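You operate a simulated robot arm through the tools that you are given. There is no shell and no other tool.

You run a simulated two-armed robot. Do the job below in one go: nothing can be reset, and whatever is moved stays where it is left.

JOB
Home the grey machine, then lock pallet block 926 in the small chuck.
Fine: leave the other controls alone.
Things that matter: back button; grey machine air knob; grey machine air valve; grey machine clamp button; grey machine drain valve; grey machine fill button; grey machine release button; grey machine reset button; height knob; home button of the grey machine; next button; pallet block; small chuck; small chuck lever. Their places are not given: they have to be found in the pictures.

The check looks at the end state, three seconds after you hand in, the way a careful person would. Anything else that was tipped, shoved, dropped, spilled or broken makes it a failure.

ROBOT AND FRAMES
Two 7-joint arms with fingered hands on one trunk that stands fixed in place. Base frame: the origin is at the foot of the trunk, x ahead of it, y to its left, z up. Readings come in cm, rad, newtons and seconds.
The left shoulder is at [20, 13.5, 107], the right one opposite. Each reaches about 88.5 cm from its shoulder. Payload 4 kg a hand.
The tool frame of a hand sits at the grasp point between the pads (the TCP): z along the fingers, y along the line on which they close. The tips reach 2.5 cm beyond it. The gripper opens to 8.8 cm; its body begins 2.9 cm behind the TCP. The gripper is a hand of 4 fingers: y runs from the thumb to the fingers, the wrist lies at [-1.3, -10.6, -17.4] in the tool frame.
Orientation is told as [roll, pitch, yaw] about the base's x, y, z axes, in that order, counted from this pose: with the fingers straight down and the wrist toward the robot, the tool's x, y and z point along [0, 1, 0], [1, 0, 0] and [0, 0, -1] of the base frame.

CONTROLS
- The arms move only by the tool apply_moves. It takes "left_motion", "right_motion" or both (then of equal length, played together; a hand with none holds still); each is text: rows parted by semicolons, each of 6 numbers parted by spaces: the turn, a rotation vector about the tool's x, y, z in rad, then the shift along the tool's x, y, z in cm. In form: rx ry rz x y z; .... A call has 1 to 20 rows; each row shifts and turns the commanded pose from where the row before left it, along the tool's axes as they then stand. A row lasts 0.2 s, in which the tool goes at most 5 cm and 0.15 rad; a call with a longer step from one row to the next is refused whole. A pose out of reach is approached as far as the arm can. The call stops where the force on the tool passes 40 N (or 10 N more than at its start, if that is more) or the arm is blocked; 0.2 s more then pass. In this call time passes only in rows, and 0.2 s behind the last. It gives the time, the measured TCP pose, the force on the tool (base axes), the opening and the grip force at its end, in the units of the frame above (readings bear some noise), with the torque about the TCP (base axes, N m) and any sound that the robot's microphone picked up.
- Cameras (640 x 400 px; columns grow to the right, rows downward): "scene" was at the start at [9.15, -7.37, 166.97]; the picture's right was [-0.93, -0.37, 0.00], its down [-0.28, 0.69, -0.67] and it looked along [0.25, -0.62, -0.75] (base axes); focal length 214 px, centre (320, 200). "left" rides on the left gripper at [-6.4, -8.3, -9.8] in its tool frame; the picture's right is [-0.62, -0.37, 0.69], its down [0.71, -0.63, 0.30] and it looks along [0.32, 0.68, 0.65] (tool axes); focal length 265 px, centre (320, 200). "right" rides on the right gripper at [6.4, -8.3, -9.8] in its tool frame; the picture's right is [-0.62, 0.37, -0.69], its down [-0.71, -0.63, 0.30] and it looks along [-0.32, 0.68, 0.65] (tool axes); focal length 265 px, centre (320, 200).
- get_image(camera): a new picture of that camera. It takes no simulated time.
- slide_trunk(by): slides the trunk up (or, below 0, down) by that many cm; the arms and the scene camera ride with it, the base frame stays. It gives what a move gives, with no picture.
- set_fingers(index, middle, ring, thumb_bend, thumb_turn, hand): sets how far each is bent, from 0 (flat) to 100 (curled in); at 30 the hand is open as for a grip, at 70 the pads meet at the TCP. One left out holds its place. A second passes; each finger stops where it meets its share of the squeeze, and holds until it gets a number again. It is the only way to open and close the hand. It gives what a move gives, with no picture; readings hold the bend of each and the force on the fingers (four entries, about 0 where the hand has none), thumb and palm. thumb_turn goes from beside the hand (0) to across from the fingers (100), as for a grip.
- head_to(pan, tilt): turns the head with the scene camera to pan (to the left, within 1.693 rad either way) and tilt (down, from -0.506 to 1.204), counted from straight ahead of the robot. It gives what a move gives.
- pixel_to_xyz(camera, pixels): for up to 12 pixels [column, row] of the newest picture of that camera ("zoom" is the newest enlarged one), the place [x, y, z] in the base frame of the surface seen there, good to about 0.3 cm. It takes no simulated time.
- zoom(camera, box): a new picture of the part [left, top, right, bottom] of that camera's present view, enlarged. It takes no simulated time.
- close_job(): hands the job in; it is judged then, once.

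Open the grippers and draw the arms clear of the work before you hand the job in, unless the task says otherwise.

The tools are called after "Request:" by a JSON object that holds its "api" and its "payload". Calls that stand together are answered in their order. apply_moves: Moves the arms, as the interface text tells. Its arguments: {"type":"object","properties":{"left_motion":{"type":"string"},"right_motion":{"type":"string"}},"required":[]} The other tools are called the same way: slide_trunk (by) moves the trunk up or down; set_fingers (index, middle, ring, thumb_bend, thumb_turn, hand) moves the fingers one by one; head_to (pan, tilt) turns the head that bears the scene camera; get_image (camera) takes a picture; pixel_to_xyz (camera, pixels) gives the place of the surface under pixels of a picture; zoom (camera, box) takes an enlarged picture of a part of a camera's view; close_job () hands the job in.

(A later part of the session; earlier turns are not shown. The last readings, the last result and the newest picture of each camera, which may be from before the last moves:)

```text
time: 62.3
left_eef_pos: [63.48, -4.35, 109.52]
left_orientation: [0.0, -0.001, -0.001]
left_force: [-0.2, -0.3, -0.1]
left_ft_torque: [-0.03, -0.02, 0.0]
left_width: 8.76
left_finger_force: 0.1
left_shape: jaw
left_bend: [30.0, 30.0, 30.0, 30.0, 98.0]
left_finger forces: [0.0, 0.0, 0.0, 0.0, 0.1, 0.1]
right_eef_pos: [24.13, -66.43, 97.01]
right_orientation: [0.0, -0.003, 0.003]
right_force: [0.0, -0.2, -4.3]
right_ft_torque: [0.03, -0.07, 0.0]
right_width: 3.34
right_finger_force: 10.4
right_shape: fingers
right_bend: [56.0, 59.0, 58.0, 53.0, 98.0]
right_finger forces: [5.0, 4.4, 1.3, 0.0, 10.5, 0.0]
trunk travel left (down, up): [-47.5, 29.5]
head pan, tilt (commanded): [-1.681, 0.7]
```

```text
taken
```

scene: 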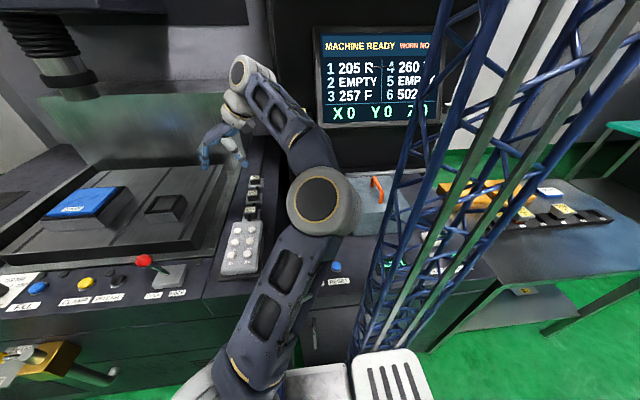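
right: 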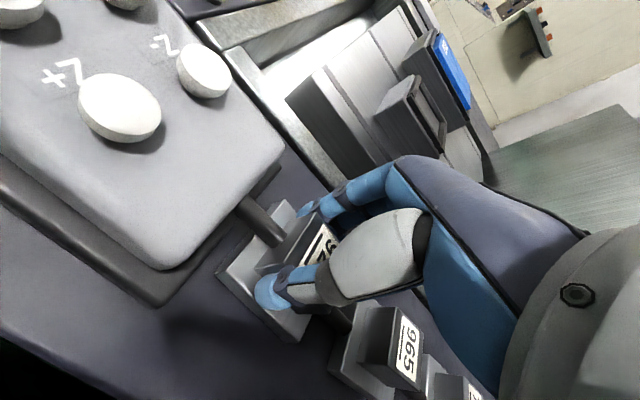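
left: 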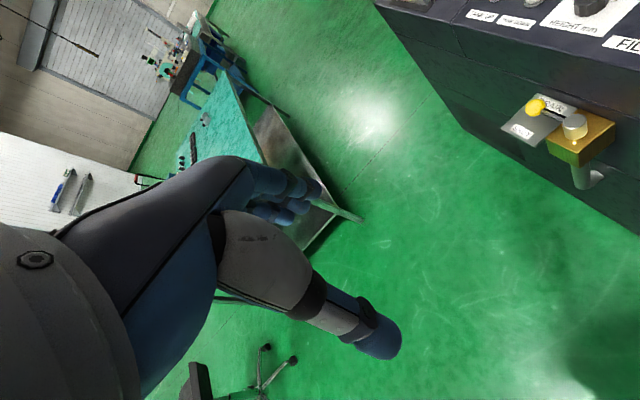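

Force is −4.3 N (could be weight). I lift another 0.5 cm to see whether the force stays the same, i.e. whether it is loose.

Request:
{"api": "apply_moves", "payload": {"right_motion": "0 0 0 0 0 -0.3; 0 0 0 0 0 -0.3"}}

Request:
{"api": "zoom", "payload": {"camera": "right", "box": [200, 180, 360, 350]}}

Request:
{"api": "zoom", "payload": {"camera": "scene", "box": [225, 180, 295, 240]}}

```text
time: 62.9
left_eef_pos: [63.49, -4.33, 109.55]
left_orientation: [0.0, -0.001, -0.001]
left_force: [-0.9, -0.4, -0.6]
left_ft_torque: [0.02, 0.01, 0.05]
left_width: 8.74
left_finger_force: 0.2
left_shape: jaw
left_bend: [30.0, 30.0, 30.0, 30.0, 98.0]
left_finger forces: [0.1, 0.0, 0.1, 0.1, 0.0, 0.0]
right_eef_pos: [24.08, -66.44, 97.71]
right_orientation: [0.001, -0.002, 0.003]
right_force: [0.0, 0.1, -5.2]
right_ft_torque: [0.01, -0.01, -0.01]
right_width: 3.32
right_finger_force: 11.2
right_shape: fingers
right_bend: [56.0, 59.0, 58.0, 53.0, 98.0]
right_finger forces: [5.0, 4.5, 1.3, 0.0, 10.6, 0.0]
trunk travel left (down, up): [-47.5, 29.5]
head pan, tilt (commanded): [-1.681, 0.7]
```

```text
2.35 times, centred on (280, 265) of right
```

zoom: 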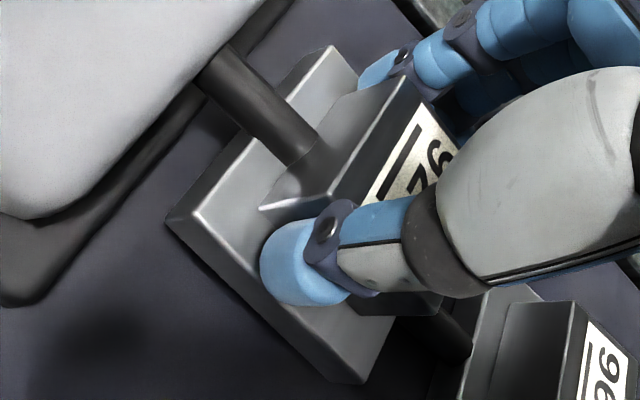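

```text
6.67 times, centred on (260, 210) of scene
```

zoom: 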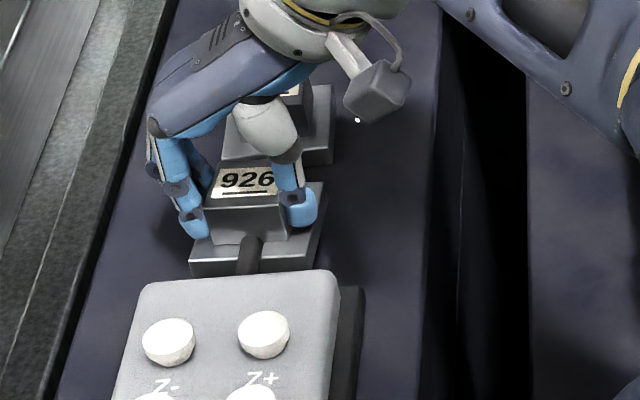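

The force stays about −5 N (≈0.5 kg), so it appears loose. I verify that the plate rose with it.

Request:
{"api": "zoom", "payload": {"camera": "right", "box": [200, 180, 360, 350]}}

Request:
{"api": "pixel_to_xyz", "payload": {"camera": "zoom", "pixels": [[220, 210], [330, 70], [340, 350], [200, 215], [240, 90], [400, 150], [290, 140], [150, 300], [500, 330], [560, 340]]}}

```text
2.35 times, centred on (280, 265) of right
```

zoom: 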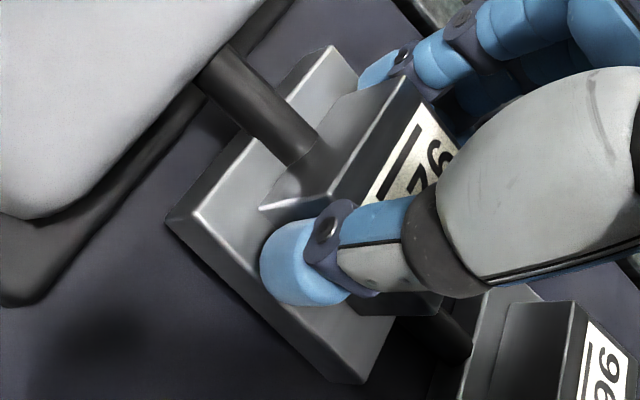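

```text
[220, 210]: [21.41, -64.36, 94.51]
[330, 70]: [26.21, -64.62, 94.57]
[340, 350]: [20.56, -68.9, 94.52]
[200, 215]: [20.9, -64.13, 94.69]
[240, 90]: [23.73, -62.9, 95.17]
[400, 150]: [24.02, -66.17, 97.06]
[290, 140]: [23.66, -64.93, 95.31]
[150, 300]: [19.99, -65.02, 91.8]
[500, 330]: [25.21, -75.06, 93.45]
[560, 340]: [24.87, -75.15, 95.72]
```

The whole piece (plate and block) rose by 1.1 cm: it is a loose pallet block whose 5.9×5.8 plate fits the pocket, so this is the pallet block 926. I firm up the grip, lift it clear and check the machine head's position.

Request:
{"api": "set_fingers", "payload": {"hand": "right", "index": 75, "middle": 75, "ring": 70, "thumb_bend": 75}}

Request:
{"api": "apply_moves", "payload": {"right_motion": "0 0 0 0 0 -1; 0 0 0 0 0 -1.5; 0 0 0 0 0 -2; 0 0 0 0 0 -2; 0 0 0 0 0 -2"}}

Request:
{"api": "get_image", "payload": {"camera": "right"}}

Request:
{"api": "get_image", "payload": {"camera": "scene"}}

```text
time: 63.9
left_eef_pos: [63.53, -4.39, 109.57]
left_orientation: [0.001, -0.001, 0.0]
left_force: [-0.1, 0.4, 0.0]
left_ft_torque: [-0.03, 0.04, -0.03]
left_width: 8.78
left_finger_force: 0.0
left_shape: jaw
left_bend: [30.0, 30.0, 30.0, 30.0, 98.0]
left_finger forces: [0.0, 0.0, 0.0, 0.1, 0.1, 0.1]
right_eef_pos: [24.18, -66.57, 97.75]
right_orientation: [0.001, 0.0, 0.003]
right_force: [-1.0, 0.2, -4.4]
right_ft_torque: [0.02, -0.07, 0.03]
right_width: 3.35
right_finger_force: 18.7
right_shape: fingers
right_bend: [60.0, 64.0, 65.0, 51.0, 97.0]
right_finger forces: [8.3, 6.9, 2.9, 0.1, 18.9, 0.0]
trunk travel left (down, up): [-47.5, 29.5]
head pan, tilt (commanded): [-1.681, 0.7]
```

```text
time: 65.1
left_eef_pos: [63.57, -4.43, 109.54]
left_orientation: [0.0, -0.001, 0.002]
left_force: [0.3, 0.4, 0.1]
left_ft_torque: [-0.02, -0.01, 0.01]
left_width: 8.76
left_finger_force: 0.1
left_shape: jaw
left_bend: [30.0, 30.0, 30.0, 30.0, 98.0]
left_finger forces: [0.0, 0.0, 0.0, 0.0, 0.1, 0.0]
right_eef_pos: [24.13, -66.33, 106.19]
right_orientation: [0.0, -0.002, 0.002]
right_force: [0.2, -0.8, -3.8]
right_ft_torque: [0.02, -0.05, -0.02]
right_width: 3.34
right_finger_force: 18.1
right_shape: fingers
right_bend: [60.0, 64.0, 65.0, 51.0, 97.0]
right_finger forces: [8.1, 6.9, 2.8, 0.1, 19.0, 0.1]
trunk travel left (down, up): [-47.5, 29.5]
head pan, tilt (commanded): [-1.681, 0.7]
```

```text
taken
```

right: 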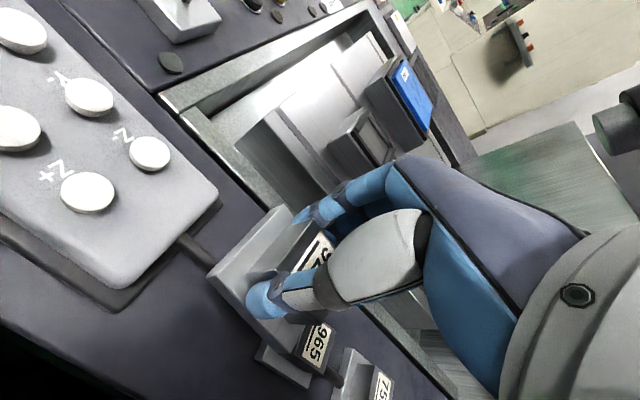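

```text
taken
```

scene: 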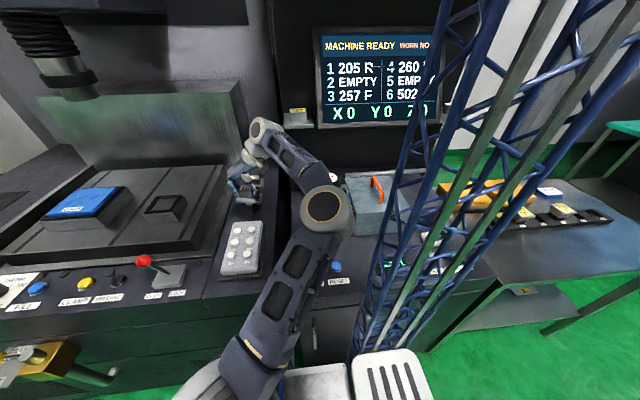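

The pallet is held clear at z≈106. I measure the machine quill and tank walls so the arm's path to the chuck is free.

Request:
{"api": "pixel_to_xyz", "payload": {"camera": "scene", "pixels": [[70, 78], [75, 92], [90, 78], [50, 82], [40, 30], [100, 10], [150, 120], [230, 100], [240, 90], [20, 150], [90, 200], [165, 205]]}}

```text
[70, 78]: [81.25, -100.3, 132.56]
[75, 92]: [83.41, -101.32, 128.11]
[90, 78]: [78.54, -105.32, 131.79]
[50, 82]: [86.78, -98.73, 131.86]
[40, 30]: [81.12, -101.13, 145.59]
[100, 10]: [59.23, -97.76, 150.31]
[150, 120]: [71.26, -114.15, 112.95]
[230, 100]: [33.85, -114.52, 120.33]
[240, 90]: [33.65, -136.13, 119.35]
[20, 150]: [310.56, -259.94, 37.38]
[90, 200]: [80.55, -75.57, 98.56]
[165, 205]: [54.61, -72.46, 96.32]
```

The quill now sits at (82,−102,128), clear of the small chuck. I raise the trunk by 20 cm for better reach over the tank.

Request:
{"api": "slide_trunk", "payload": {"by": 20}}

Request:
{"api": "apply_moves", "payload": {"right_motion": "0 0 0 -0.5 2.5 -0.0; 0 0 0 -0.6 3.0 2; 0 0 0 -0.6 3.0 2.5; 0 0 0 -0.6 3.0 2.5; 0 0 0 -0.6 3.0 2.5; 0 0 0 -0.6 3.0 2.5"}}

Request:
{"api": "get_image", "payload": {"camera": "right"}}

Request:
{"api": "get_image", "payload": {"camera": "scene"}}

```text
time: 67.3
left_eef_pos: [63.53, -4.31, 129.62]
left_orientation: [0.0, 0.001, -0.001]
left_force: [-0.2, 0.5, 0.2]
left_ft_torque: [-0.01, -0.04, -0.01]
left_width: 8.76
left_finger_force: 0.2
left_shape: jaw
left_bend: [30.0, 30.0, 30.0, 30.0, 98.0]
left_finger forces: [0.0, 0.0, 0.1, 0.0, 0.0, 0.1]
right_eef_pos: [24.26, -66.45, 126.25]
right_orientation: [0.0, -0.001, 0.002]
right_force: [0.5, 0.2, -4.5]
right_ft_torque: [0.04, -0.06, -0.02]
right_width: 3.35
right_finger_force: 18.0
right_shape: fingers
right_bend: [60.0, 64.0, 65.0, 51.0, 97.0]
right_finger forces: [8.3, 6.9, 2.9, 0.0, 19.0, 0.0]
trunk travel left (down, up): [-67.5, 9.5]
head pan, tilt (commanded): [-1.681, 0.7]
```

```text
time: 68.7
left_eef_pos: [63.49, -4.38, 129.52]
left_orientation: [0.0, -0.002, -0.001]
left_force: [0.4, -0.3, 0.2]
left_ft_torque: [0.02, -0.01, 0.02]
left_width: 8.78
left_finger_force: 0.1
left_shape: jaw
left_bend: [30.0, 30.0, 30.0, 30.0, 98.0]
left_finger forces: [0.0, 0.0, 0.0, 0.0, 0.0, 0.0]
right_eef_pos: [41.71, -70.08, 114.22]
right_orientation: [0.0, -0.002, 0.002]
right_force: [-0.4, -0.3, -4.9]
right_ft_torque: [0.01, -0.04, 0.04]
right_width: 3.34
right_finger_force: 18.4
right_shape: fingers
right_bend: [60.0, 64.0, 65.0, 51.0, 97.0]
right_finger forces: [7.9, 6.8, 2.7, 0.1, 19.1, 0.1]
trunk travel left (down, up): [-67.5, 9.5]
head pan, tilt (commanded): [-1.681, 0.7]
```

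```text
taken
```

right: 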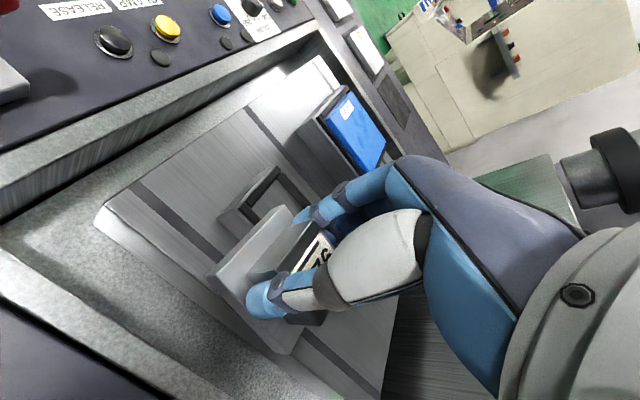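

```text
taken
```

scene: 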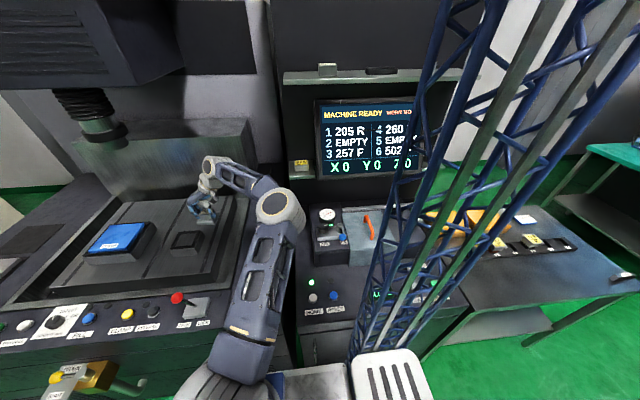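

The pallet is held level. I continue to a hover above the small chuck.

Request:
{"api": "apply_moves", "payload": {"right_motion": "0 0 0 -0.65 3.3 1.2; 0 0 0 -0.65 3.3 1.2; 0 0 0 -0.65 3.3 1.2; 0 0 0 -0.6 3.3 1.2"}}

Request:
{"api": "get_image", "payload": {"camera": "right"}}

Request:
{"api": "zoom", "payload": {"camera": "scene", "box": [140, 150, 260, 270]}}

```text
time: 69.7
left_eef_pos: [63.57, -4.38, 129.6]
left_orientation: [0.0, -0.002, -0.001]
left_force: [-0.8, -0.2, 0.6]
left_ft_torque: [0.02, 0.0, -0.02]
left_width: 8.76
left_finger_force: 0.0
left_shape: jaw
left_bend: [30.0, 30.0, 30.0, 30.0, 98.0]
left_finger forces: [0.0, 0.0, 0.0, 0.1, 0.0, 0.0]
right_eef_pos: [54.94, -72.61, 109.4]
right_orientation: [0.0, -0.002, -0.001]
right_force: [-1.6, -0.1, -4.3]
right_ft_torque: [0.0, -0.05, -0.02]
right_width: 3.3
right_finger_force: 18.6
right_shape: fingers
right_bend: [60.0, 64.0, 66.0, 51.0, 97.0]
right_finger forces: [8.0, 6.7, 2.8, 0.0, 19.1, 0.0]
trunk travel left (down, up): [-67.5, 9.5]
head pan, tilt (commanded): [-1.681, 0.7]
```

```text
taken
```

right: 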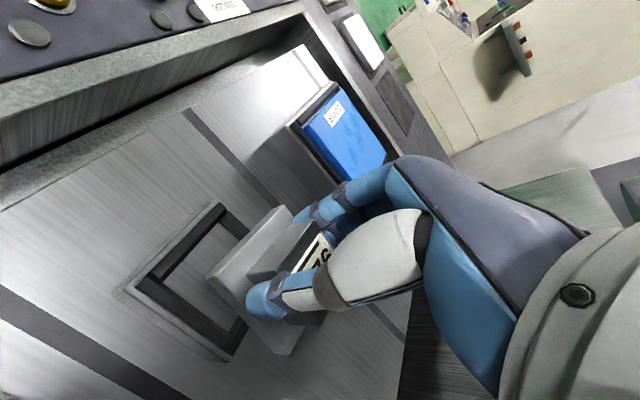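

```text
3.33 times, centred on (200, 210) of scene
```

zoom: 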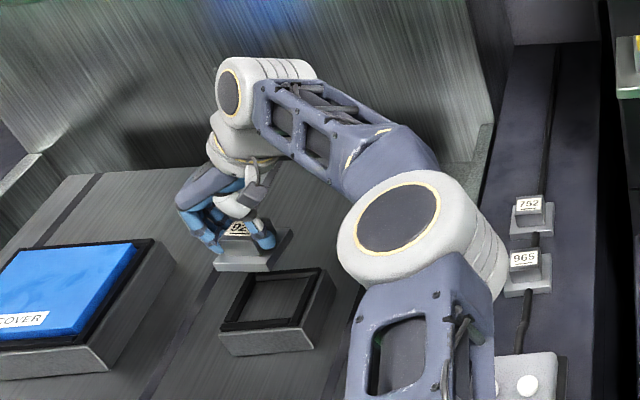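

The COVER is on the big chuck; the pallet hovers near the small chuck. I measure plate corners and chuck strips from the right camera.

Request:
{"api": "zoom", "payload": {"camera": "right", "box": [110, 180, 340, 380]}}

Request:
{"api": "pixel_to_xyz", "payload": {"camera": "zoom", "pixels": [[285, 258], [455, 88], [485, 455], [300, 265], [450, 100], [290, 285], [60, 285], [300, 85], [80, 280], [345, 470], [130, 260], [370, 170]]}}

```text
2.00 times, centred on (225, 280) of right
```

zoom: 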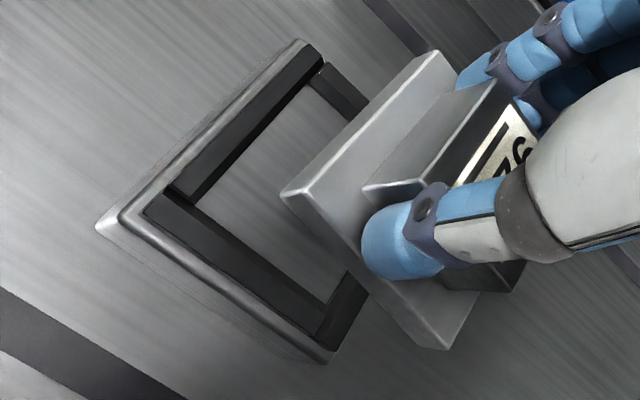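

```text
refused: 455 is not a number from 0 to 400
```

Request:
{"api": "pixel_to_xyz", "payload": {"camera": "zoom", "pixels": [[295, 195], [435, 65], [440, 340], [310, 190], [300, 180], [420, 330], [150, 210], [305, 50], [325, 335], [180, 195], [310, 85], [330, 300]]}}

```text
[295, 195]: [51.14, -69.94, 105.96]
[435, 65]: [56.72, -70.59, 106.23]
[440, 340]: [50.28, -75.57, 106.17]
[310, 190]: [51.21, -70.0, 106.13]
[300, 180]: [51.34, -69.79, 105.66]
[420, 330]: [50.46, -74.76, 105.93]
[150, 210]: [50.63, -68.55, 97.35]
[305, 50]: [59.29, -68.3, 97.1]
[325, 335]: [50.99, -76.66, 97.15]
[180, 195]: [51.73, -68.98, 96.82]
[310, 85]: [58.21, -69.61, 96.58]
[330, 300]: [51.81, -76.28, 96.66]
```

The plate is turned about −6.6° and sits −1.4 cm in x from the TCP (it shifted toward the thumb on tightening). I rotate the hand by +0.115 rad in yaw and shift to center it over the pocket.

Request:
{"api": "apply_moves", "payload": {"right_motion": "0 0 -0.06 0 0.7 0; 0 0 -0.055 0 0.66 0"}}

Request:
{"api": "zoom", "payload": {"camera": "right", "box": [110, 180, 340, 380]}}

Request:
{"api": "pixel_to_xyz", "payload": {"camera": "zoom", "pixels": [[295, 195], [435, 65], [440, 340], [310, 190], [430, 70], [420, 325], [150, 210], [305, 50], [360, 125], [365, 280]]}}

```text
time: 70.3
left_eef_pos: [63.51, -4.25, 129.6]
left_orientation: [0.0, 0.0, 0.0]
left_force: [-0.1, 0.4, -0.7]
left_ft_torque: [0.0, 0.01, -0.02]
left_width: 8.78
left_finger_force: 0.1
left_shape: jaw
left_bend: [30.0, 30.0, 30.0, 30.0, 98.0]
left_finger forces: [0.0, 0.0, 0.0, 0.0, 0.0, 0.1]
right_eef_pos: [56.23, -72.36, 109.5]
right_orientation: [-0.001, -0.001, 0.117]
right_force: [-0.6, -0.2, -4.0]
right_ft_torque: [0.06, -0.08, -0.02]
right_width: 3.36
right_finger_force: 18.1
right_shape: fingers
right_bend: [60.0, 64.0, 66.0, 51.0, 97.0]
right_finger forces: [7.8, 6.7, 2.7, 0.1, 19.0, 0.0]
trunk travel left (down, up): [-67.5, 9.5]
head pan, tilt (commanded): [-1.681, 0.7]
```

```text
2.00 times, centred on (225, 280) of right
```

zoom: 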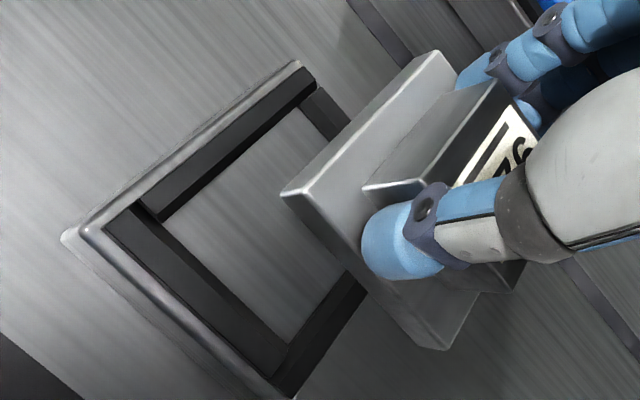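

```text
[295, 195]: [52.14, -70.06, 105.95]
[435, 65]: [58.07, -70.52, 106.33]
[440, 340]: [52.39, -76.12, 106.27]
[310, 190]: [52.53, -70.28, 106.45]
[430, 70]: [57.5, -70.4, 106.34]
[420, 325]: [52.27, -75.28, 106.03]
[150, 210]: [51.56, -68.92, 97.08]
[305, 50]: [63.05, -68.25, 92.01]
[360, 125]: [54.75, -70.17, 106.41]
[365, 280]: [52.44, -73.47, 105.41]
```

I zoom tighter on the plate's near corner to resolve top and bottom edges and judge its angle accurately.

Request:
{"api": "zoom", "payload": {"camera": "right", "box": [190, 190, 310, 370]}}

Request:
{"api": "zoom", "payload": {"camera": "right", "box": [190, 200, 290, 300]}}

```text
2.22 times, centred on (250, 280) of right
```

zoom: 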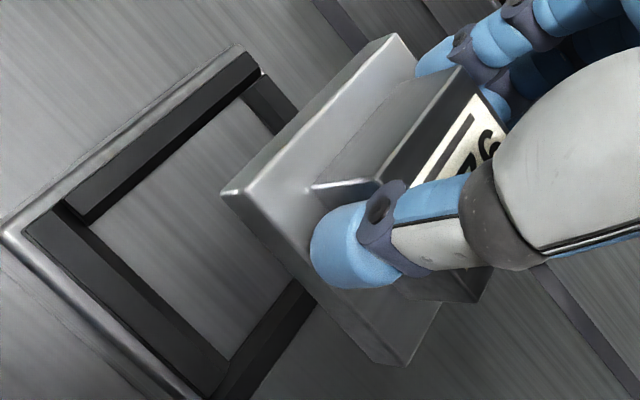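

```text
4.00 times, centred on (240, 250) of right
```

zoom: 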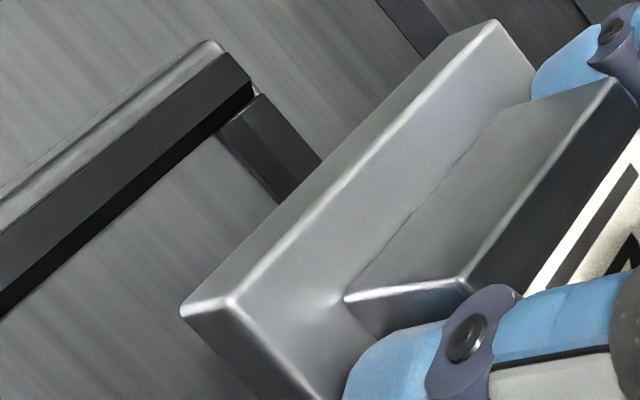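

I take more samples of plate corners and edges for averaging.

Request:
{"api": "pixel_to_xyz", "payload": {"camera": "zoom", "pixels": [[240, 303], [248, 305], [492, 30], [490, 40], [360, 170], [300, 235], [420, 105], [275, 345], [300, 375], [320, 390], [350, 300], [465, 285]]}}

Request:
{"api": "zoom", "payload": {"camera": "right", "box": [220, 270, 320, 370]}}

```text
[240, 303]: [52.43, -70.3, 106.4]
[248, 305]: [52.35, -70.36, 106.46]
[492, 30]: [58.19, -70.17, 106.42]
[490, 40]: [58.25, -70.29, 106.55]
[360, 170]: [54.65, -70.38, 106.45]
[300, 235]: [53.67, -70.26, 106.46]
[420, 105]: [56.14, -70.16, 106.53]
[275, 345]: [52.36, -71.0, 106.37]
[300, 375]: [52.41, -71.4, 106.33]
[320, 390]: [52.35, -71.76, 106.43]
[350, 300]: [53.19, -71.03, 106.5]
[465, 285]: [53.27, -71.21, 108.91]
```

```text
4.00 times, centred on (270, 320) of right
```

zoom: 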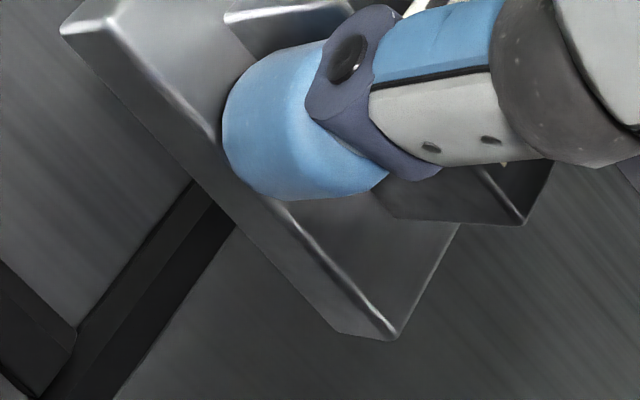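

Request:
{"api": "pixel_to_xyz", "payload": {"camera": "zoom", "pixels": [[388, 330], [380, 318], [340, 270], [300, 230], [445, 240], [415, 290], [455, 228], [395, 325], [210, 130], [130, 50]]}}

```text
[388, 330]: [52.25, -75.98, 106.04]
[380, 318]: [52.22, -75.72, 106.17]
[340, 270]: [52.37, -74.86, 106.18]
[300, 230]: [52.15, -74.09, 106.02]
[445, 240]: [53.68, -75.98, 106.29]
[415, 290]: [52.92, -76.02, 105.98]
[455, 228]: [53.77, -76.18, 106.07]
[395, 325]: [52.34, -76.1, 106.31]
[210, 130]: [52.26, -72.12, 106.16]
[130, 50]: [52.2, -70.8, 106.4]
```

Plate edges: x 52.28–58.3, y −70.2 to −76.1, angle ≈0°. Center (55.28,−73.14) versus pocket (55.0,−73.14), so I shift −0.28 in x and descend to about 1 cm above the strips.

Request:
{"api": "apply_moves", "payload": {"right_motion": "0 0 0 0.03 -0.28 0; 0 0 0 0 0 2.5; 0 0 0 0 0 2.5; 0 0 0 0 0 1.5"}}

Request:
{"api": "zoom", "payload": {"camera": "right", "box": [160, 190, 320, 370]}}

Request:
{"api": "zoom", "payload": {"camera": "scene", "box": [140, 190, 230, 270]}}

```text
time: 71.3
left_eef_pos: [63.58, -4.38, 129.55]
left_orientation: [0.001, 0.0, 0.0]
left_force: [-0.2, -0.1, -0.2]
left_ft_torque: [-0.02, 0.01, 0.0]
left_width: 8.76
left_finger_force: 0.1
left_shape: jaw
left_bend: [30.0, 30.0, 30.0, 30.0, 98.0]
left_finger forces: [0.0, 0.0, 0.1, 0.0, 0.0, 0.0]
right_eef_pos: [56.07, -72.53, 102.91]
right_orientation: [-0.001, -0.001, 0.117]
right_force: [0.5, 0.2, -4.2]
right_ft_torque: [0.04, -0.03, 0.05]
right_width: 3.35
right_finger_force: 18.6
right_shape: fingers
right_bend: [60.0, 64.0, 66.0, 51.0, 97.0]
right_finger forces: [7.9, 6.8, 2.7, 0.0, 18.8, 0.0]
trunk travel left (down, up): [-67.5, 9.5]
head pan, tilt (commanded): [-1.681, 0.7]
```

```text
2.22 times, centred on (240, 280) of right
```

zoom: 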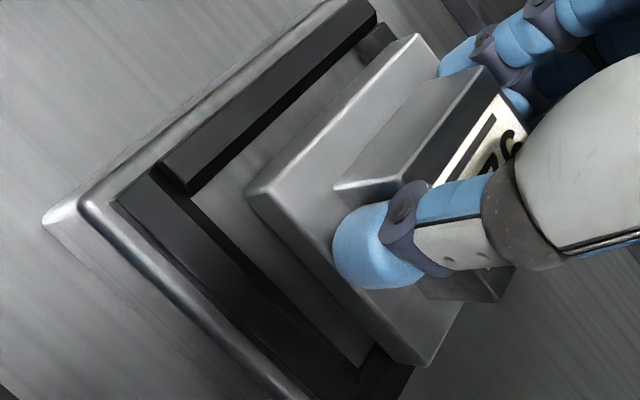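

```text
5.00 times, centred on (185, 230) of scene
```

zoom: 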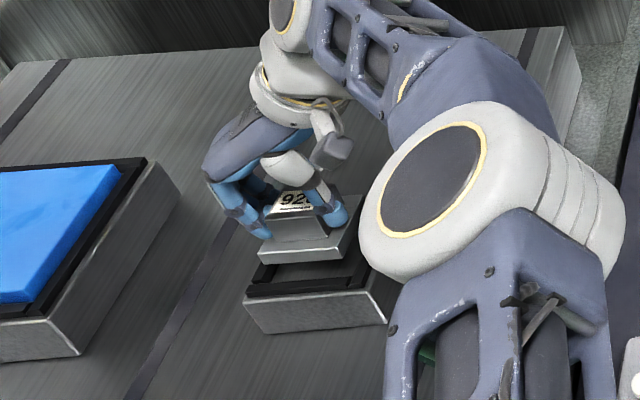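

Edges look parallel. I verify positions of the plate and of the strips from this closer view.

Request:
{"api": "zoom", "payload": {"camera": "right", "box": [160, 190, 320, 370]}}

Request:
{"api": "pixel_to_xyz", "payload": {"camera": "zoom", "pixels": [[272, 195], [320, 260], [380, 320], [340, 115], [390, 65], [190, 215], [260, 290], [300, 335], [230, 150], [300, 90], [340, 50], [415, 350]]}}

```text
2.22 times, centred on (240, 280) of right
```

zoom: 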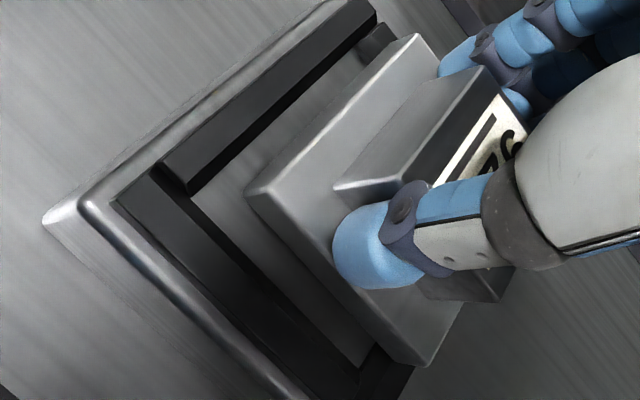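

```text
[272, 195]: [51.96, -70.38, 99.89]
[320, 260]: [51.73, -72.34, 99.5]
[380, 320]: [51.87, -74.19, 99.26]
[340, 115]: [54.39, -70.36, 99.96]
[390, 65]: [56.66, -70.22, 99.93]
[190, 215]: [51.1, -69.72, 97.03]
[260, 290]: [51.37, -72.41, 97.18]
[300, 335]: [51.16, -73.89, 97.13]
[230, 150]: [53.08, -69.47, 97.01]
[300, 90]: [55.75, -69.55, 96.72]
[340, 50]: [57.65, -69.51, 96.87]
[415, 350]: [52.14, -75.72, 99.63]
```

The plate edges are within the chamfered lead-in (0.5 cm margin). I lower slowly, watching the force.

Request:
{"api": "apply_moves", "payload": {"right_motion": "0 0 0 0 0 0.5; 0 0 0 0 0 0.4; 0 0 0 0 0 0.3; 0 0 0 0 0 0.2"}}

Request:
{"api": "zoom", "payload": {"camera": "right", "box": [160, 190, 320, 370]}}

```text
time: 72.3
left_eef_pos: [63.62, -4.35, 129.66]
left_orientation: [0.001, 0.001, -0.002]
left_force: [0.7, 0.8, 0.0]
left_ft_torque: [-0.03, 0.0, -0.01]
left_width: 8.76
left_finger_force: 0.2
left_shape: jaw
left_bend: [30.0, 30.0, 30.0, 30.0, 98.0]
left_finger forces: [0.0, 0.0, 0.0, 0.0, 0.1, 0.1]
right_eef_pos: [56.01, -72.61, 101.65]
right_orientation: [0.001, -0.003, 0.115]
right_force: [-0.4, -0.5, -4.8]
right_ft_torque: [0.01, -0.06, -0.01]
right_width: 3.32
right_finger_force: 18.5
right_shape: fingers
right_bend: [60.0, 64.0, 66.0, 51.0, 97.0]
right_finger forces: [7.9, 6.9, 2.7, 0.1, 18.8, 0.0]
trunk travel left (down, up): [-67.5, 9.5]
head pan, tilt (commanded): [-1.681, 0.7]
```

```text
2.22 times, centred on (240, 280) of right
```

zoom: 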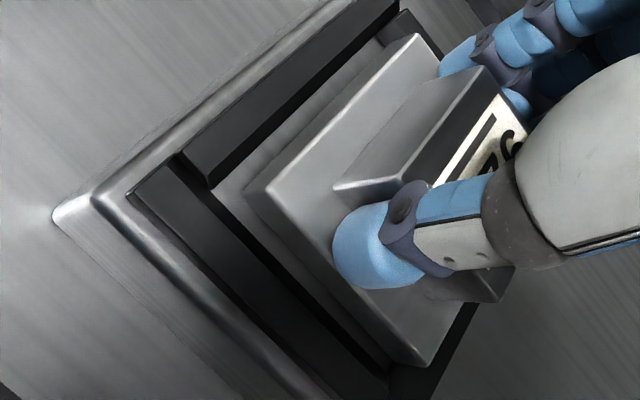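

No contact yet (still −4.8 N). I continue down in 0.2 cm steps.

Request:
{"api": "apply_moves", "payload": {"right_motion": "0 0 0 0 0 0.2; 0 0 0 0 0 0.2; 0 0 0 0 0 0.15"}}

Request:
{"api": "zoom", "payload": {"camera": "right", "box": [160, 190, 320, 370]}}

```text
time: 73.1
left_eef_pos: [63.51, -4.38, 129.6]
left_orientation: [0.0, -0.001, 0.003]
left_force: [-0.2, -0.1, 0.1]
left_ft_torque: [0.02, 0.0, 0.0]
left_width: 8.77
left_finger_force: 0.0
left_shape: jaw
left_bend: [30.0, 30.0, 30.0, 30.0, 98.0]
left_finger forces: [0.0, 0.0, 0.1, 0.1, 0.0, 0.1]
right_eef_pos: [56.12, -72.46, 101.01]
right_orientation: [-0.003, -0.001, 0.12]
right_force: [1.1, 2.8, -0.9]
right_ft_torque: [0.01, 0.09, -0.06]
right_width: 3.32
right_finger_force: 18.6
right_shape: fingers
right_bend: [60.0, 64.0, 66.0, 51.0, 96.0]
right_finger forces: [7.7, 7.0, 3.1, 0.0, 18.9, 0.0]
trunk travel left (down, up): [-67.5, 9.5]
head pan, tilt (commanded): [-1.681, 0.7]
```

```text
2.22 times, centred on (240, 280) of right
```

zoom: 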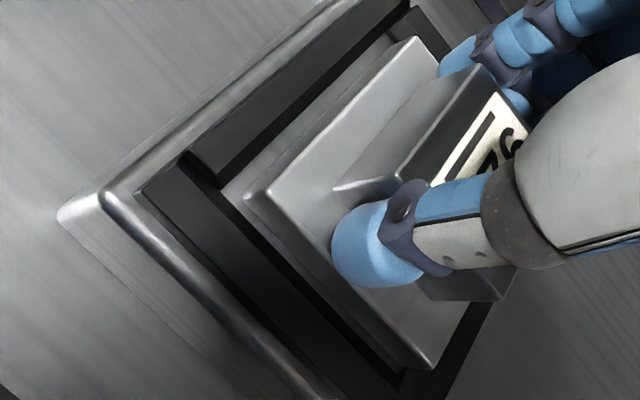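

Contact starts with +2.8 N in y, so the −y edge touches the strip. I shift 0.15 cm toward +y and lower a little more.

Request:
{"api": "apply_moves", "payload": {"right_motion": "0 0 0 0.15 0.02 0; 0 0 0 0.05 0 0.15; 0 0 0 0 0 0.15"}}

Request:
{"api": "zoom", "payload": {"camera": "right", "box": [160, 190, 320, 370]}}

Request:
{"api": "pixel_to_xyz", "payload": {"camera": "zoom", "pixels": [[280, 200], [420, 50], [425, 350], [340, 120], [350, 290], [200, 220], [290, 310], [260, 140], [330, 75], [230, 195]]}}

```text
time: 73.9
left_eef_pos: [63.57, -4.45, 129.67]
left_orientation: [0.003, 0.0, -0.001]
left_force: [-0.2, 0.4, 0.5]
left_ft_torque: [-0.01, 0.0, 0.03]
left_width: 8.79
left_finger_force: 0.0
left_shape: jaw
left_bend: [30.0, 30.0, 30.0, 30.0, 98.0]
left_finger forces: [0.1, 0.1, 0.1, 0.0, 0.0, 0.0]
right_eef_pos: [55.94, -72.35, 101.04]
right_orientation: [-0.004, -0.004, 0.116]
right_force: [0.4, -0.8, 11.8]
right_ft_torque: [-0.09, 0.2, 0.01]
right_width: 3.34
right_finger_force: 20.8
right_shape: fingers
right_bend: [60.0, 64.0, 65.0, 51.0, 97.0]
right_finger forces: [7.6, 7.6, 3.6, 0.1, 22.6, 0.0]
trunk travel left (down, up): [-67.5, 9.5]
head pan, tilt (commanded): [-1.681, 0.7]
```

```text
2.22 times, centred on (240, 280) of right
```

zoom: 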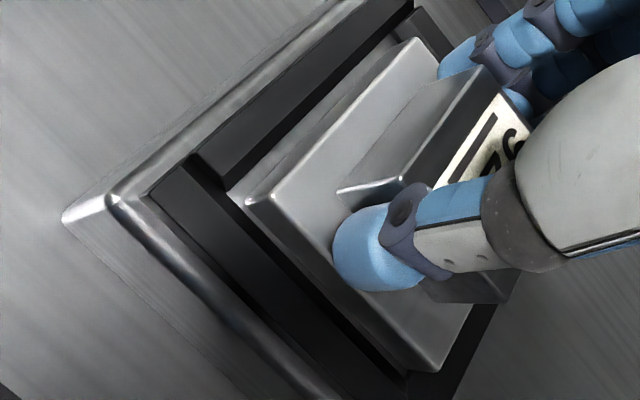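

```text
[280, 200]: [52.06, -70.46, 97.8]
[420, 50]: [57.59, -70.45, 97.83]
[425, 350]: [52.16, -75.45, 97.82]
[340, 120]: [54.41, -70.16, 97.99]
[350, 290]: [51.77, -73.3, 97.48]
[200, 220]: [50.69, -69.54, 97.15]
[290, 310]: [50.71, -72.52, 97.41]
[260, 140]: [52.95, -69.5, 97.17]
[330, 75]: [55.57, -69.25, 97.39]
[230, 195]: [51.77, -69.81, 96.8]
```

The plate sits flat on the pocket floor (top at z 97.9, +11.8 N). I ease the press slightly and open the fingers.

Request:
{"api": "apply_moves", "payload": {"right_motion": "0 0 0 0 0 -0.12"}}

Request:
{"api": "set_fingers", "payload": {"hand": "right", "index": 45, "middle": 45, "ring": 45, "thumb_bend": 38}}

Request:
{"api": "zoom", "payload": {"camera": "right", "box": [160, 190, 320, 370]}}

```text
time: 74.3
left_eef_pos: [63.6, -4.41, 129.59]
left_orientation: [0.001, 0.0, 0.0]
left_force: [-0.2, -0.2, 0.5]
left_ft_torque: [0.01, 0.02, -0.02]
left_width: 8.77
left_finger_force: 0.0
left_shape: jaw
left_bend: [30.0, 30.0, 30.0, 30.0, 98.0]
left_finger forces: [0.1, 0.0, 0.0, 0.1, 0.0, 0.1]
right_eef_pos: [55.98, -72.31, 101.04]
right_orientation: [-0.002, -0.002, 0.116]
right_force: [1.8, -3.8, 12.7]
right_ft_torque: [-0.09, 0.18, 0.01]
right_width: 3.37
right_finger_force: 20.3
right_shape: fingers
right_bend: [60.0, 64.0, 65.0, 51.0, 97.0]
right_finger forces: [7.9, 7.9, 3.7, 0.2, 22.5, 0.0]
trunk travel left (down, up): [-67.5, 9.5]
head pan, tilt (commanded): [-1.681, 0.7]
```

```text
time: 75.3
left_eef_pos: [63.63, -4.31, 129.51]
left_orientation: [-0.002, 0.001, 0.003]
left_force: [-0.5, -0.7, -0.1]
left_ft_torque: [-0.02, -0.03, -0.05]
left_width: 8.78
left_finger_force: 0.0
left_shape: jaw
left_bend: [30.0, 30.0, 30.0, 30.0, 98.0]
left_finger forces: [0.0, 0.1, 0.1, 0.0, 0.1, 0.0]
right_eef_pos: [55.97, -72.32, 100.93]
right_orientation: [0.001, -0.003, 0.115]
right_force: [-0.5, 0.4, -0.1]
right_ft_torque: [-0.01, 0.01, 0.01]
right_width: 5.98
right_finger_force: 0.1
right_shape: fingers
right_bend: [45.0, 45.0, 45.0, 38.0, 97.0]
right_finger forces: [0.0, 0.0, 0.0, 0.1, 0.0, 0.0]
trunk travel left (down, up): [-67.5, 9.5]
head pan, tilt (commanded): [-1.681, 0.7]
```

```text
2.22 times, centred on (240, 280) of right
```

zoom: 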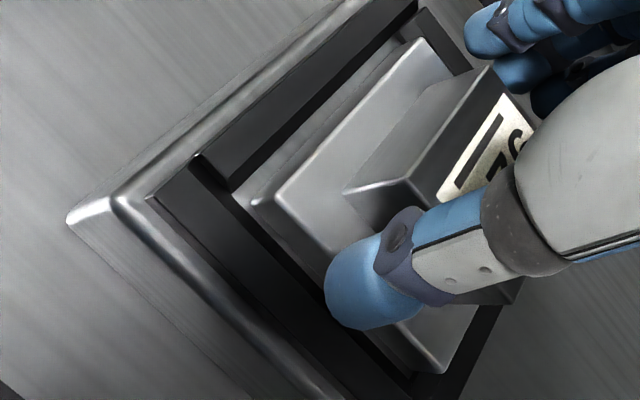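

Released; the fingers are clear. I raise the hand straight up and inspect the pallet.

Request:
{"api": "apply_moves", "payload": {"right_motion": "0 0 0 0 -0.4 0; 0 0 0 0 0 -1.5; 0 0 0 0 0 -3; 0 0 0 0 0 -4; 0 0 0 0 0 -4; 0 0 0 0 0 -3"}}

Request:
{"api": "get_image", "payload": {"camera": "right"}}

Request:
{"api": "zoom", "payload": {"camera": "scene", "box": [140, 190, 230, 270]}}

```text
time: 76.7
left_eef_pos: [63.57, -4.36, 129.55]
left_orientation: [0.001, 0.0, 0.0]
left_force: [-0.3, -0.4, -0.6]
left_ft_torque: [0.03, 0.03, -0.01]
left_width: 8.75
left_finger_force: 0.1
left_shape: jaw
left_bend: [30.0, 30.0, 30.0, 30.0, 98.0]
left_finger forces: [0.0, 0.0, 0.0, 0.0, 0.0, 0.0]
right_eef_pos: [55.53, -72.34, 116.4]
right_orientation: [0.002, -0.002, 0.116]
right_force: [-0.5, 0.0, -0.1]
right_ft_torque: [0.0, 0.0, 0.01]
right_width: 5.97
right_finger_force: 0.2
right_shape: fingers
right_bend: [45.0, 45.0, 45.0, 38.0, 97.0]
right_finger forces: [0.0, 0.0, 0.0, 0.0, 0.0, 0.0]
trunk travel left (down, up): [-67.5, 9.5]
head pan, tilt (commanded): [-1.681, 0.7]
```

```text
taken
```

right: 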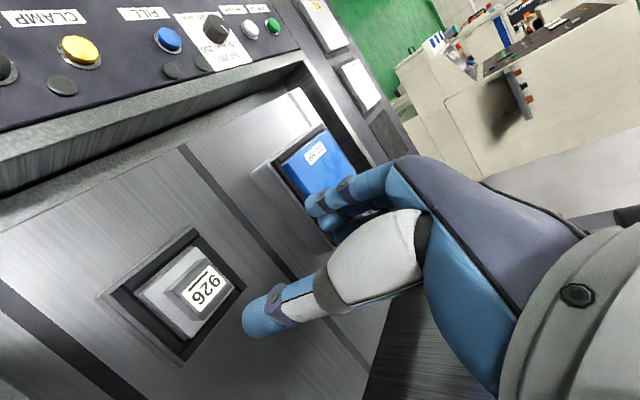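

```text
5.00 times, centred on (185, 230) of scene
```

zoom: 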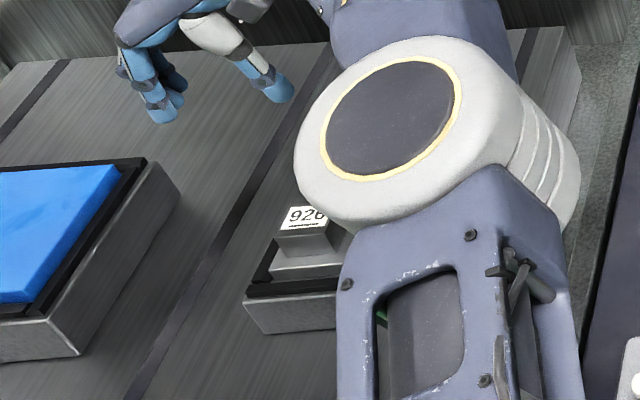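

The pallet 926 sits in the small chuck. I zoom in to confirm it is level and inside the strips.

Request:
{"api": "zoom", "payload": {"camera": "right", "box": [90, 220, 260, 370]}}

Request:
{"api": "pixel_to_xyz", "payload": {"camera": "zoom", "pixels": [[215, 195], [345, 85], [330, 310], [300, 180], [400, 160], [420, 230], [260, 150], [270, 250], [180, 200], [310, 370]]}}

```text
2.67 times, centred on (175, 295) of right
```

zoom: 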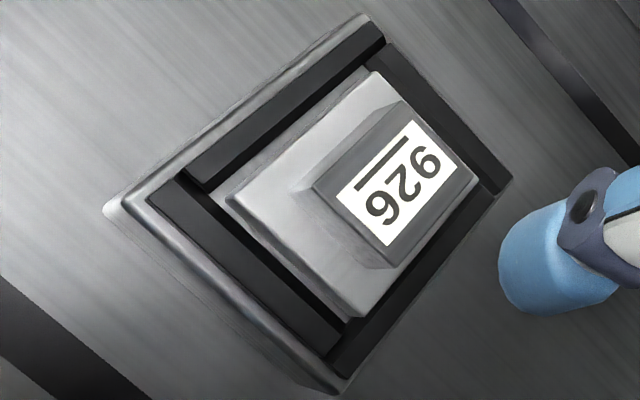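

```text
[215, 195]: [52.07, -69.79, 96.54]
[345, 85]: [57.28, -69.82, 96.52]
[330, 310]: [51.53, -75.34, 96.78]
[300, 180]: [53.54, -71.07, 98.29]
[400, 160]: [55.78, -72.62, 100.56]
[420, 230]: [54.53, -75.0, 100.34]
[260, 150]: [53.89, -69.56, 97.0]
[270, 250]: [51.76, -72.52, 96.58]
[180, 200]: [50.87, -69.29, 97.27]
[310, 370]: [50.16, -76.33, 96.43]
```

The pallet is level and inside the strips (top at z≈100.5). Next I bring the hand back above the lever, then lower the trunk by 20 cm as before.

Request:
{"api": "apply_moves", "payload": {"right_motion": "0 0 0.03 3.9 -1.6 -2; 0 0 0.03 3.9 -1.4 -2; 0 0 0.03 3.9 -1.2 -2; 0 0 0.026 3.9 -1.1 -2; 0 0 0 3.9 -1.1 -2; 0 0 0 3.9 -1.1 -2; 0 0 0 3.9 -1.1 -2; 0 0 0 0 0 -4; 0 0 0 0 0 -3"}}

Request:
{"api": "slide_trunk", "payload": {"by": -20}}

Request:
{"api": "get_image", "payload": {"camera": "right"}}

```text
time: 78.7
left_eef_pos: [63.63, -4.29, 129.52]
left_orientation: [0.0, 0.0, 0.001]
left_force: [1.0, 0.1, -0.1]
left_ft_torque: [0.02, -0.01, 0.02]
left_width: 8.76
left_finger_force: 0.0
left_shape: jaw
left_bend: [30.0, 30.0, 30.0, 30.0, 98.0]
left_finger forces: [0.0, 0.0, 0.0, 0.0, 0.0, 0.0]
right_eef_pos: [45.88, -45.48, 137.26]
right_orientation: [0.002, -0.004, 0.0]
right_force: [0.1, -0.6, -0.5]
right_ft_torque: [-0.01, 0.0, 0.01]
right_width: 6.0
right_finger_force: 0.0
right_shape: fingers
right_bend: [45.0, 45.0, 45.0, 38.0, 97.0]
right_finger forces: [0.0, 0.0, 0.0, 0.0, 0.1, 0.0]
trunk travel left (down, up): [-67.5, 9.5]
head pan, tilt (commanded): [-1.681, 0.7]
```

```text
time: 80.9
left_eef_pos: [63.48, -4.49, 109.68]
left_orientation: [-0.001, 0.001, 0.001]
left_force: [0.0, 0.7, 0.5]
left_ft_torque: [0.01, -0.01, 0.03]
left_width: 8.78
left_finger_force: 0.0
left_shape: jaw
left_bend: [30.0, 30.0, 30.0, 30.0, 98.0]
left_finger forces: [0.0, 0.0, 0.1, 0.1, 0.0, 0.0]
right_eef_pos: [45.99, -45.4, 117.29]
right_orientation: [0.0, -0.002, 0.0]
right_force: [0.0, 0.3, 0.0]
right_ft_torque: [-0.02, -0.02, 0.04]
right_width: 5.98
right_finger_force: 0.0
right_shape: fingers
right_bend: [45.0, 45.0, 45.0, 38.0, 97.0]
right_finger forces: [0.0, 0.1, 0.0, 0.0, 0.0, 0.1]
trunk travel left (down, up): [-47.5, 29.5]
head pan, tilt (commanded): [-1.681, 0.7]
```

```text
taken
```

right: 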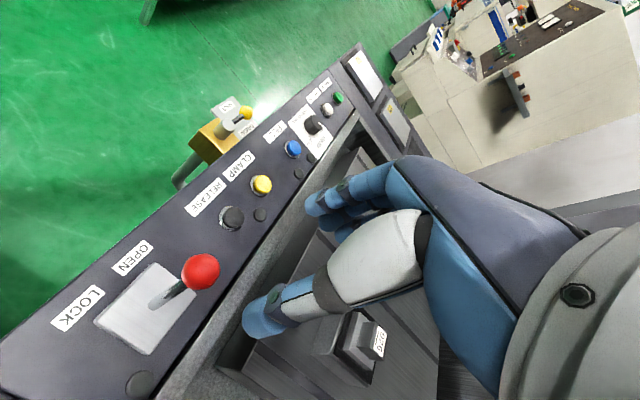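

I reopen the hand fully and measure the ball (at (201,272)).

Request:
{"api": "set_fingers", "payload": {"hand": "right", "index": 30, "middle": 30, "ring": 30, "thumb_bend": 30}}

Request:
{"api": "pixel_to_xyz", "payload": {"camera": "right", "pixels": [[201, 272], [190, 270], [212, 272], [201, 260], [201, 284], [160, 298], [154, 304]]}}

```text
time: 81.9
left_eef_pos: [63.61, -4.39, 109.58]
left_orientation: [-0.001, 0.001, 0.003]
left_force: [-0.1, -0.4, 0.1]
left_ft_torque: [0.03, 0.03, 0.02]
left_width: 8.77
left_finger_force: 0.0
left_shape: jaw
left_bend: [30.0, 30.0, 30.0, 30.0, 98.0]
left_finger forces: [0.1, 0.0, 0.0, 0.0, 0.0, 0.0]
right_eef_pos: [45.96, -45.41, 117.19]
right_orientation: [-0.001, -0.002, 0.0]
right_force: [0.1, 0.1, -0.2]
right_ft_torque: [-0.01, 0.03, 0.03]
right_width: 8.44
right_finger_force: 0.1
right_shape: fingers
right_bend: [30.0, 30.0, 30.0, 30.0, 96.0]
right_finger forces: [0.0, 0.1, 0.0, 0.1, 0.1, 0.0]
trunk travel left (down, up): [-47.5, 29.5]
head pan, tilt (commanded): [-1.681, 0.7]
```

```text
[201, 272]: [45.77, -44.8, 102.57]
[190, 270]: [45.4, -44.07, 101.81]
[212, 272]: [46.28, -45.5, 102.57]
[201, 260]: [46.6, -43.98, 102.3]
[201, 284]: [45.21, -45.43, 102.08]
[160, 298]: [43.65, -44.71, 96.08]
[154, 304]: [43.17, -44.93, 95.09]
```

Ball center ≈ (46.4,−45.0,101). I align and descend around it with the open hand.

Request:
{"api": "apply_moves", "payload": {"right_motion": "0 0 0 0.6 0.4 4; 0 0 0 0 0 4; 0 0 0 0 0 3; 0 0 0 0 0 2.5; 0 0 0 0 0 2"}}

Request:
{"api": "get_image", "payload": {"camera": "right"}}

```text
time: 83.1
left_eef_pos: [63.59, -4.32, 109.55]
left_orientation: [0.001, 0.0, 0.0]
left_force: [0.0, 0.2, 0.2]
left_ft_torque: [-0.01, -0.04, -0.01]
left_width: 8.76
left_finger_force: 0.0
left_shape: jaw
left_bend: [30.0, 30.0, 30.0, 30.0, 98.0]
left_finger forces: [0.0, 0.0, 0.0, 0.0, 0.1, 0.0]
right_eef_pos: [46.29, -44.92, 101.67]
right_orientation: [-0.002, -0.001, 0.0]
right_force: [0.3, -0.5, -0.3]
right_ft_torque: [-0.02, 0.02, 0.01]
right_width: 8.45
right_finger_force: 0.1
right_shape: fingers
right_bend: [30.0, 30.0, 30.0, 30.0, 96.0]
right_finger forces: [0.1, 0.0, 0.0, 0.0, 0.1, 0.0]
trunk travel left (down, up): [-47.5, 29.5]
head pan, tilt (commanded): [-1.681, 0.7]
```

```text
taken
```

right: 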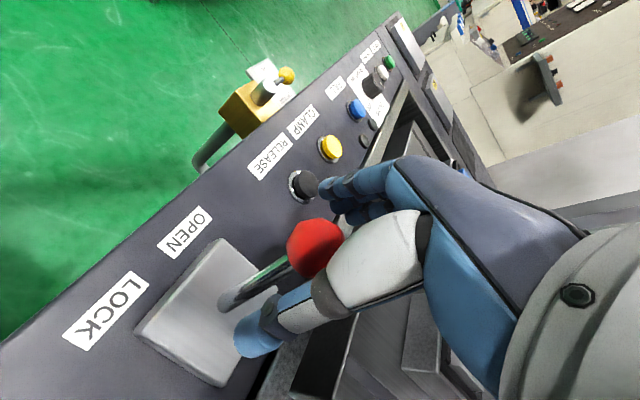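

I close to the caging width and push the lever back toward −x (LOCK).

Request:
{"api": "set_fingers", "payload": {"hand": "right", "index": 50, "middle": 50, "ring": 50, "thumb_bend": 50}}

Request:
{"api": "apply_moves", "payload": {"right_motion": "0 0 0 0 -1.2 -0.3; 0 0 0 0 -1.2 -0.3; 0 0 0 0 -1.2 -0.2; 0 0 0 0 -1.2 0.1; 0 0 0 0 -1.2 0.3; 0 0 0 0 -0.8 0.3"}}

Request:
{"api": "get_image", "payload": {"camera": "right"}}

```text
time: 84.1
left_eef_pos: [63.53, -4.22, 109.59]
left_orientation: [-0.001, 0.001, 0.001]
left_force: [0.2, -0.1, 0.3]
left_ft_torque: [-0.03, -0.05, -0.01]
left_width: 8.77
left_finger_force: 0.2
left_shape: jaw
left_bend: [30.0, 30.0, 30.0, 30.0, 98.0]
left_finger forces: [0.1, 0.2, 0.0, 0.0, 0.0, 0.1]
right_eef_pos: [46.3, -44.75, 101.63]
right_orientation: [0.0, -0.002, 0.0]
right_force: [-0.2, 0.3, 0.0]
right_ft_torque: [0.01, 0.0, 0.0]
right_width: 4.22
right_finger_force: 0.1
right_shape: fingers
right_bend: [50.0, 50.0, 50.0, 50.0, 98.0]
right_finger forces: [0.1, 0.0, 0.1, 0.0, 0.0, 0.0]
trunk travel left (down, up): [-47.5, 29.5]
head pan, tilt (commanded): [-1.681, 0.7]
```

```text
time: 85.5
left_eef_pos: [63.61, -4.32, 109.62]
left_orientation: [0.0, -0.002, 0.002]
left_force: [-0.4, -0.3, 0.0]
left_ft_torque: [-0.01, 0.02, -0.01]
left_width: 8.78
left_finger_force: 0.0
left_shape: jaw
left_bend: [30.0, 30.0, 30.0, 30.0, 98.0]
left_finger forces: [0.0, 0.0, 0.0, 0.0, 0.1, 0.1]
right_eef_pos: [39.59, -44.75, 101.91]
right_orientation: [0.001, -0.002, -0.002]
right_force: [0.1, -0.3, 0.2]
right_ft_torque: [0.0, 0.04, 0.01]
right_width: 4.21
right_finger_force: 0.0
right_shape: fingers
right_bend: [50.0, 50.0, 50.0, 50.0, 98.0]
right_finger forces: [0.1, 0.0, 0.0, 0.0, 0.1, 0.0]
trunk travel left (down, up): [-47.5, 29.5]
head pan, tilt (commanded): [-1.681, 0.7]
```

```text
taken
```

right: 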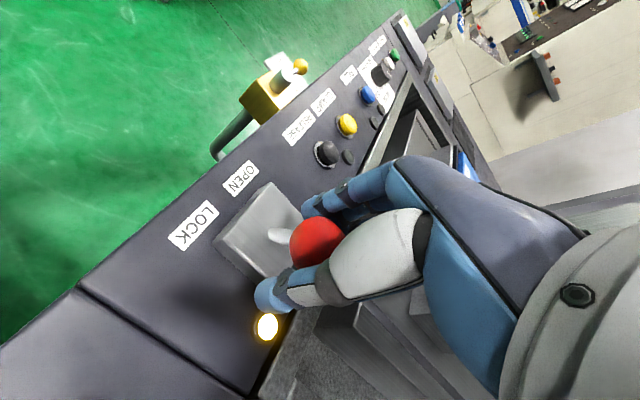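

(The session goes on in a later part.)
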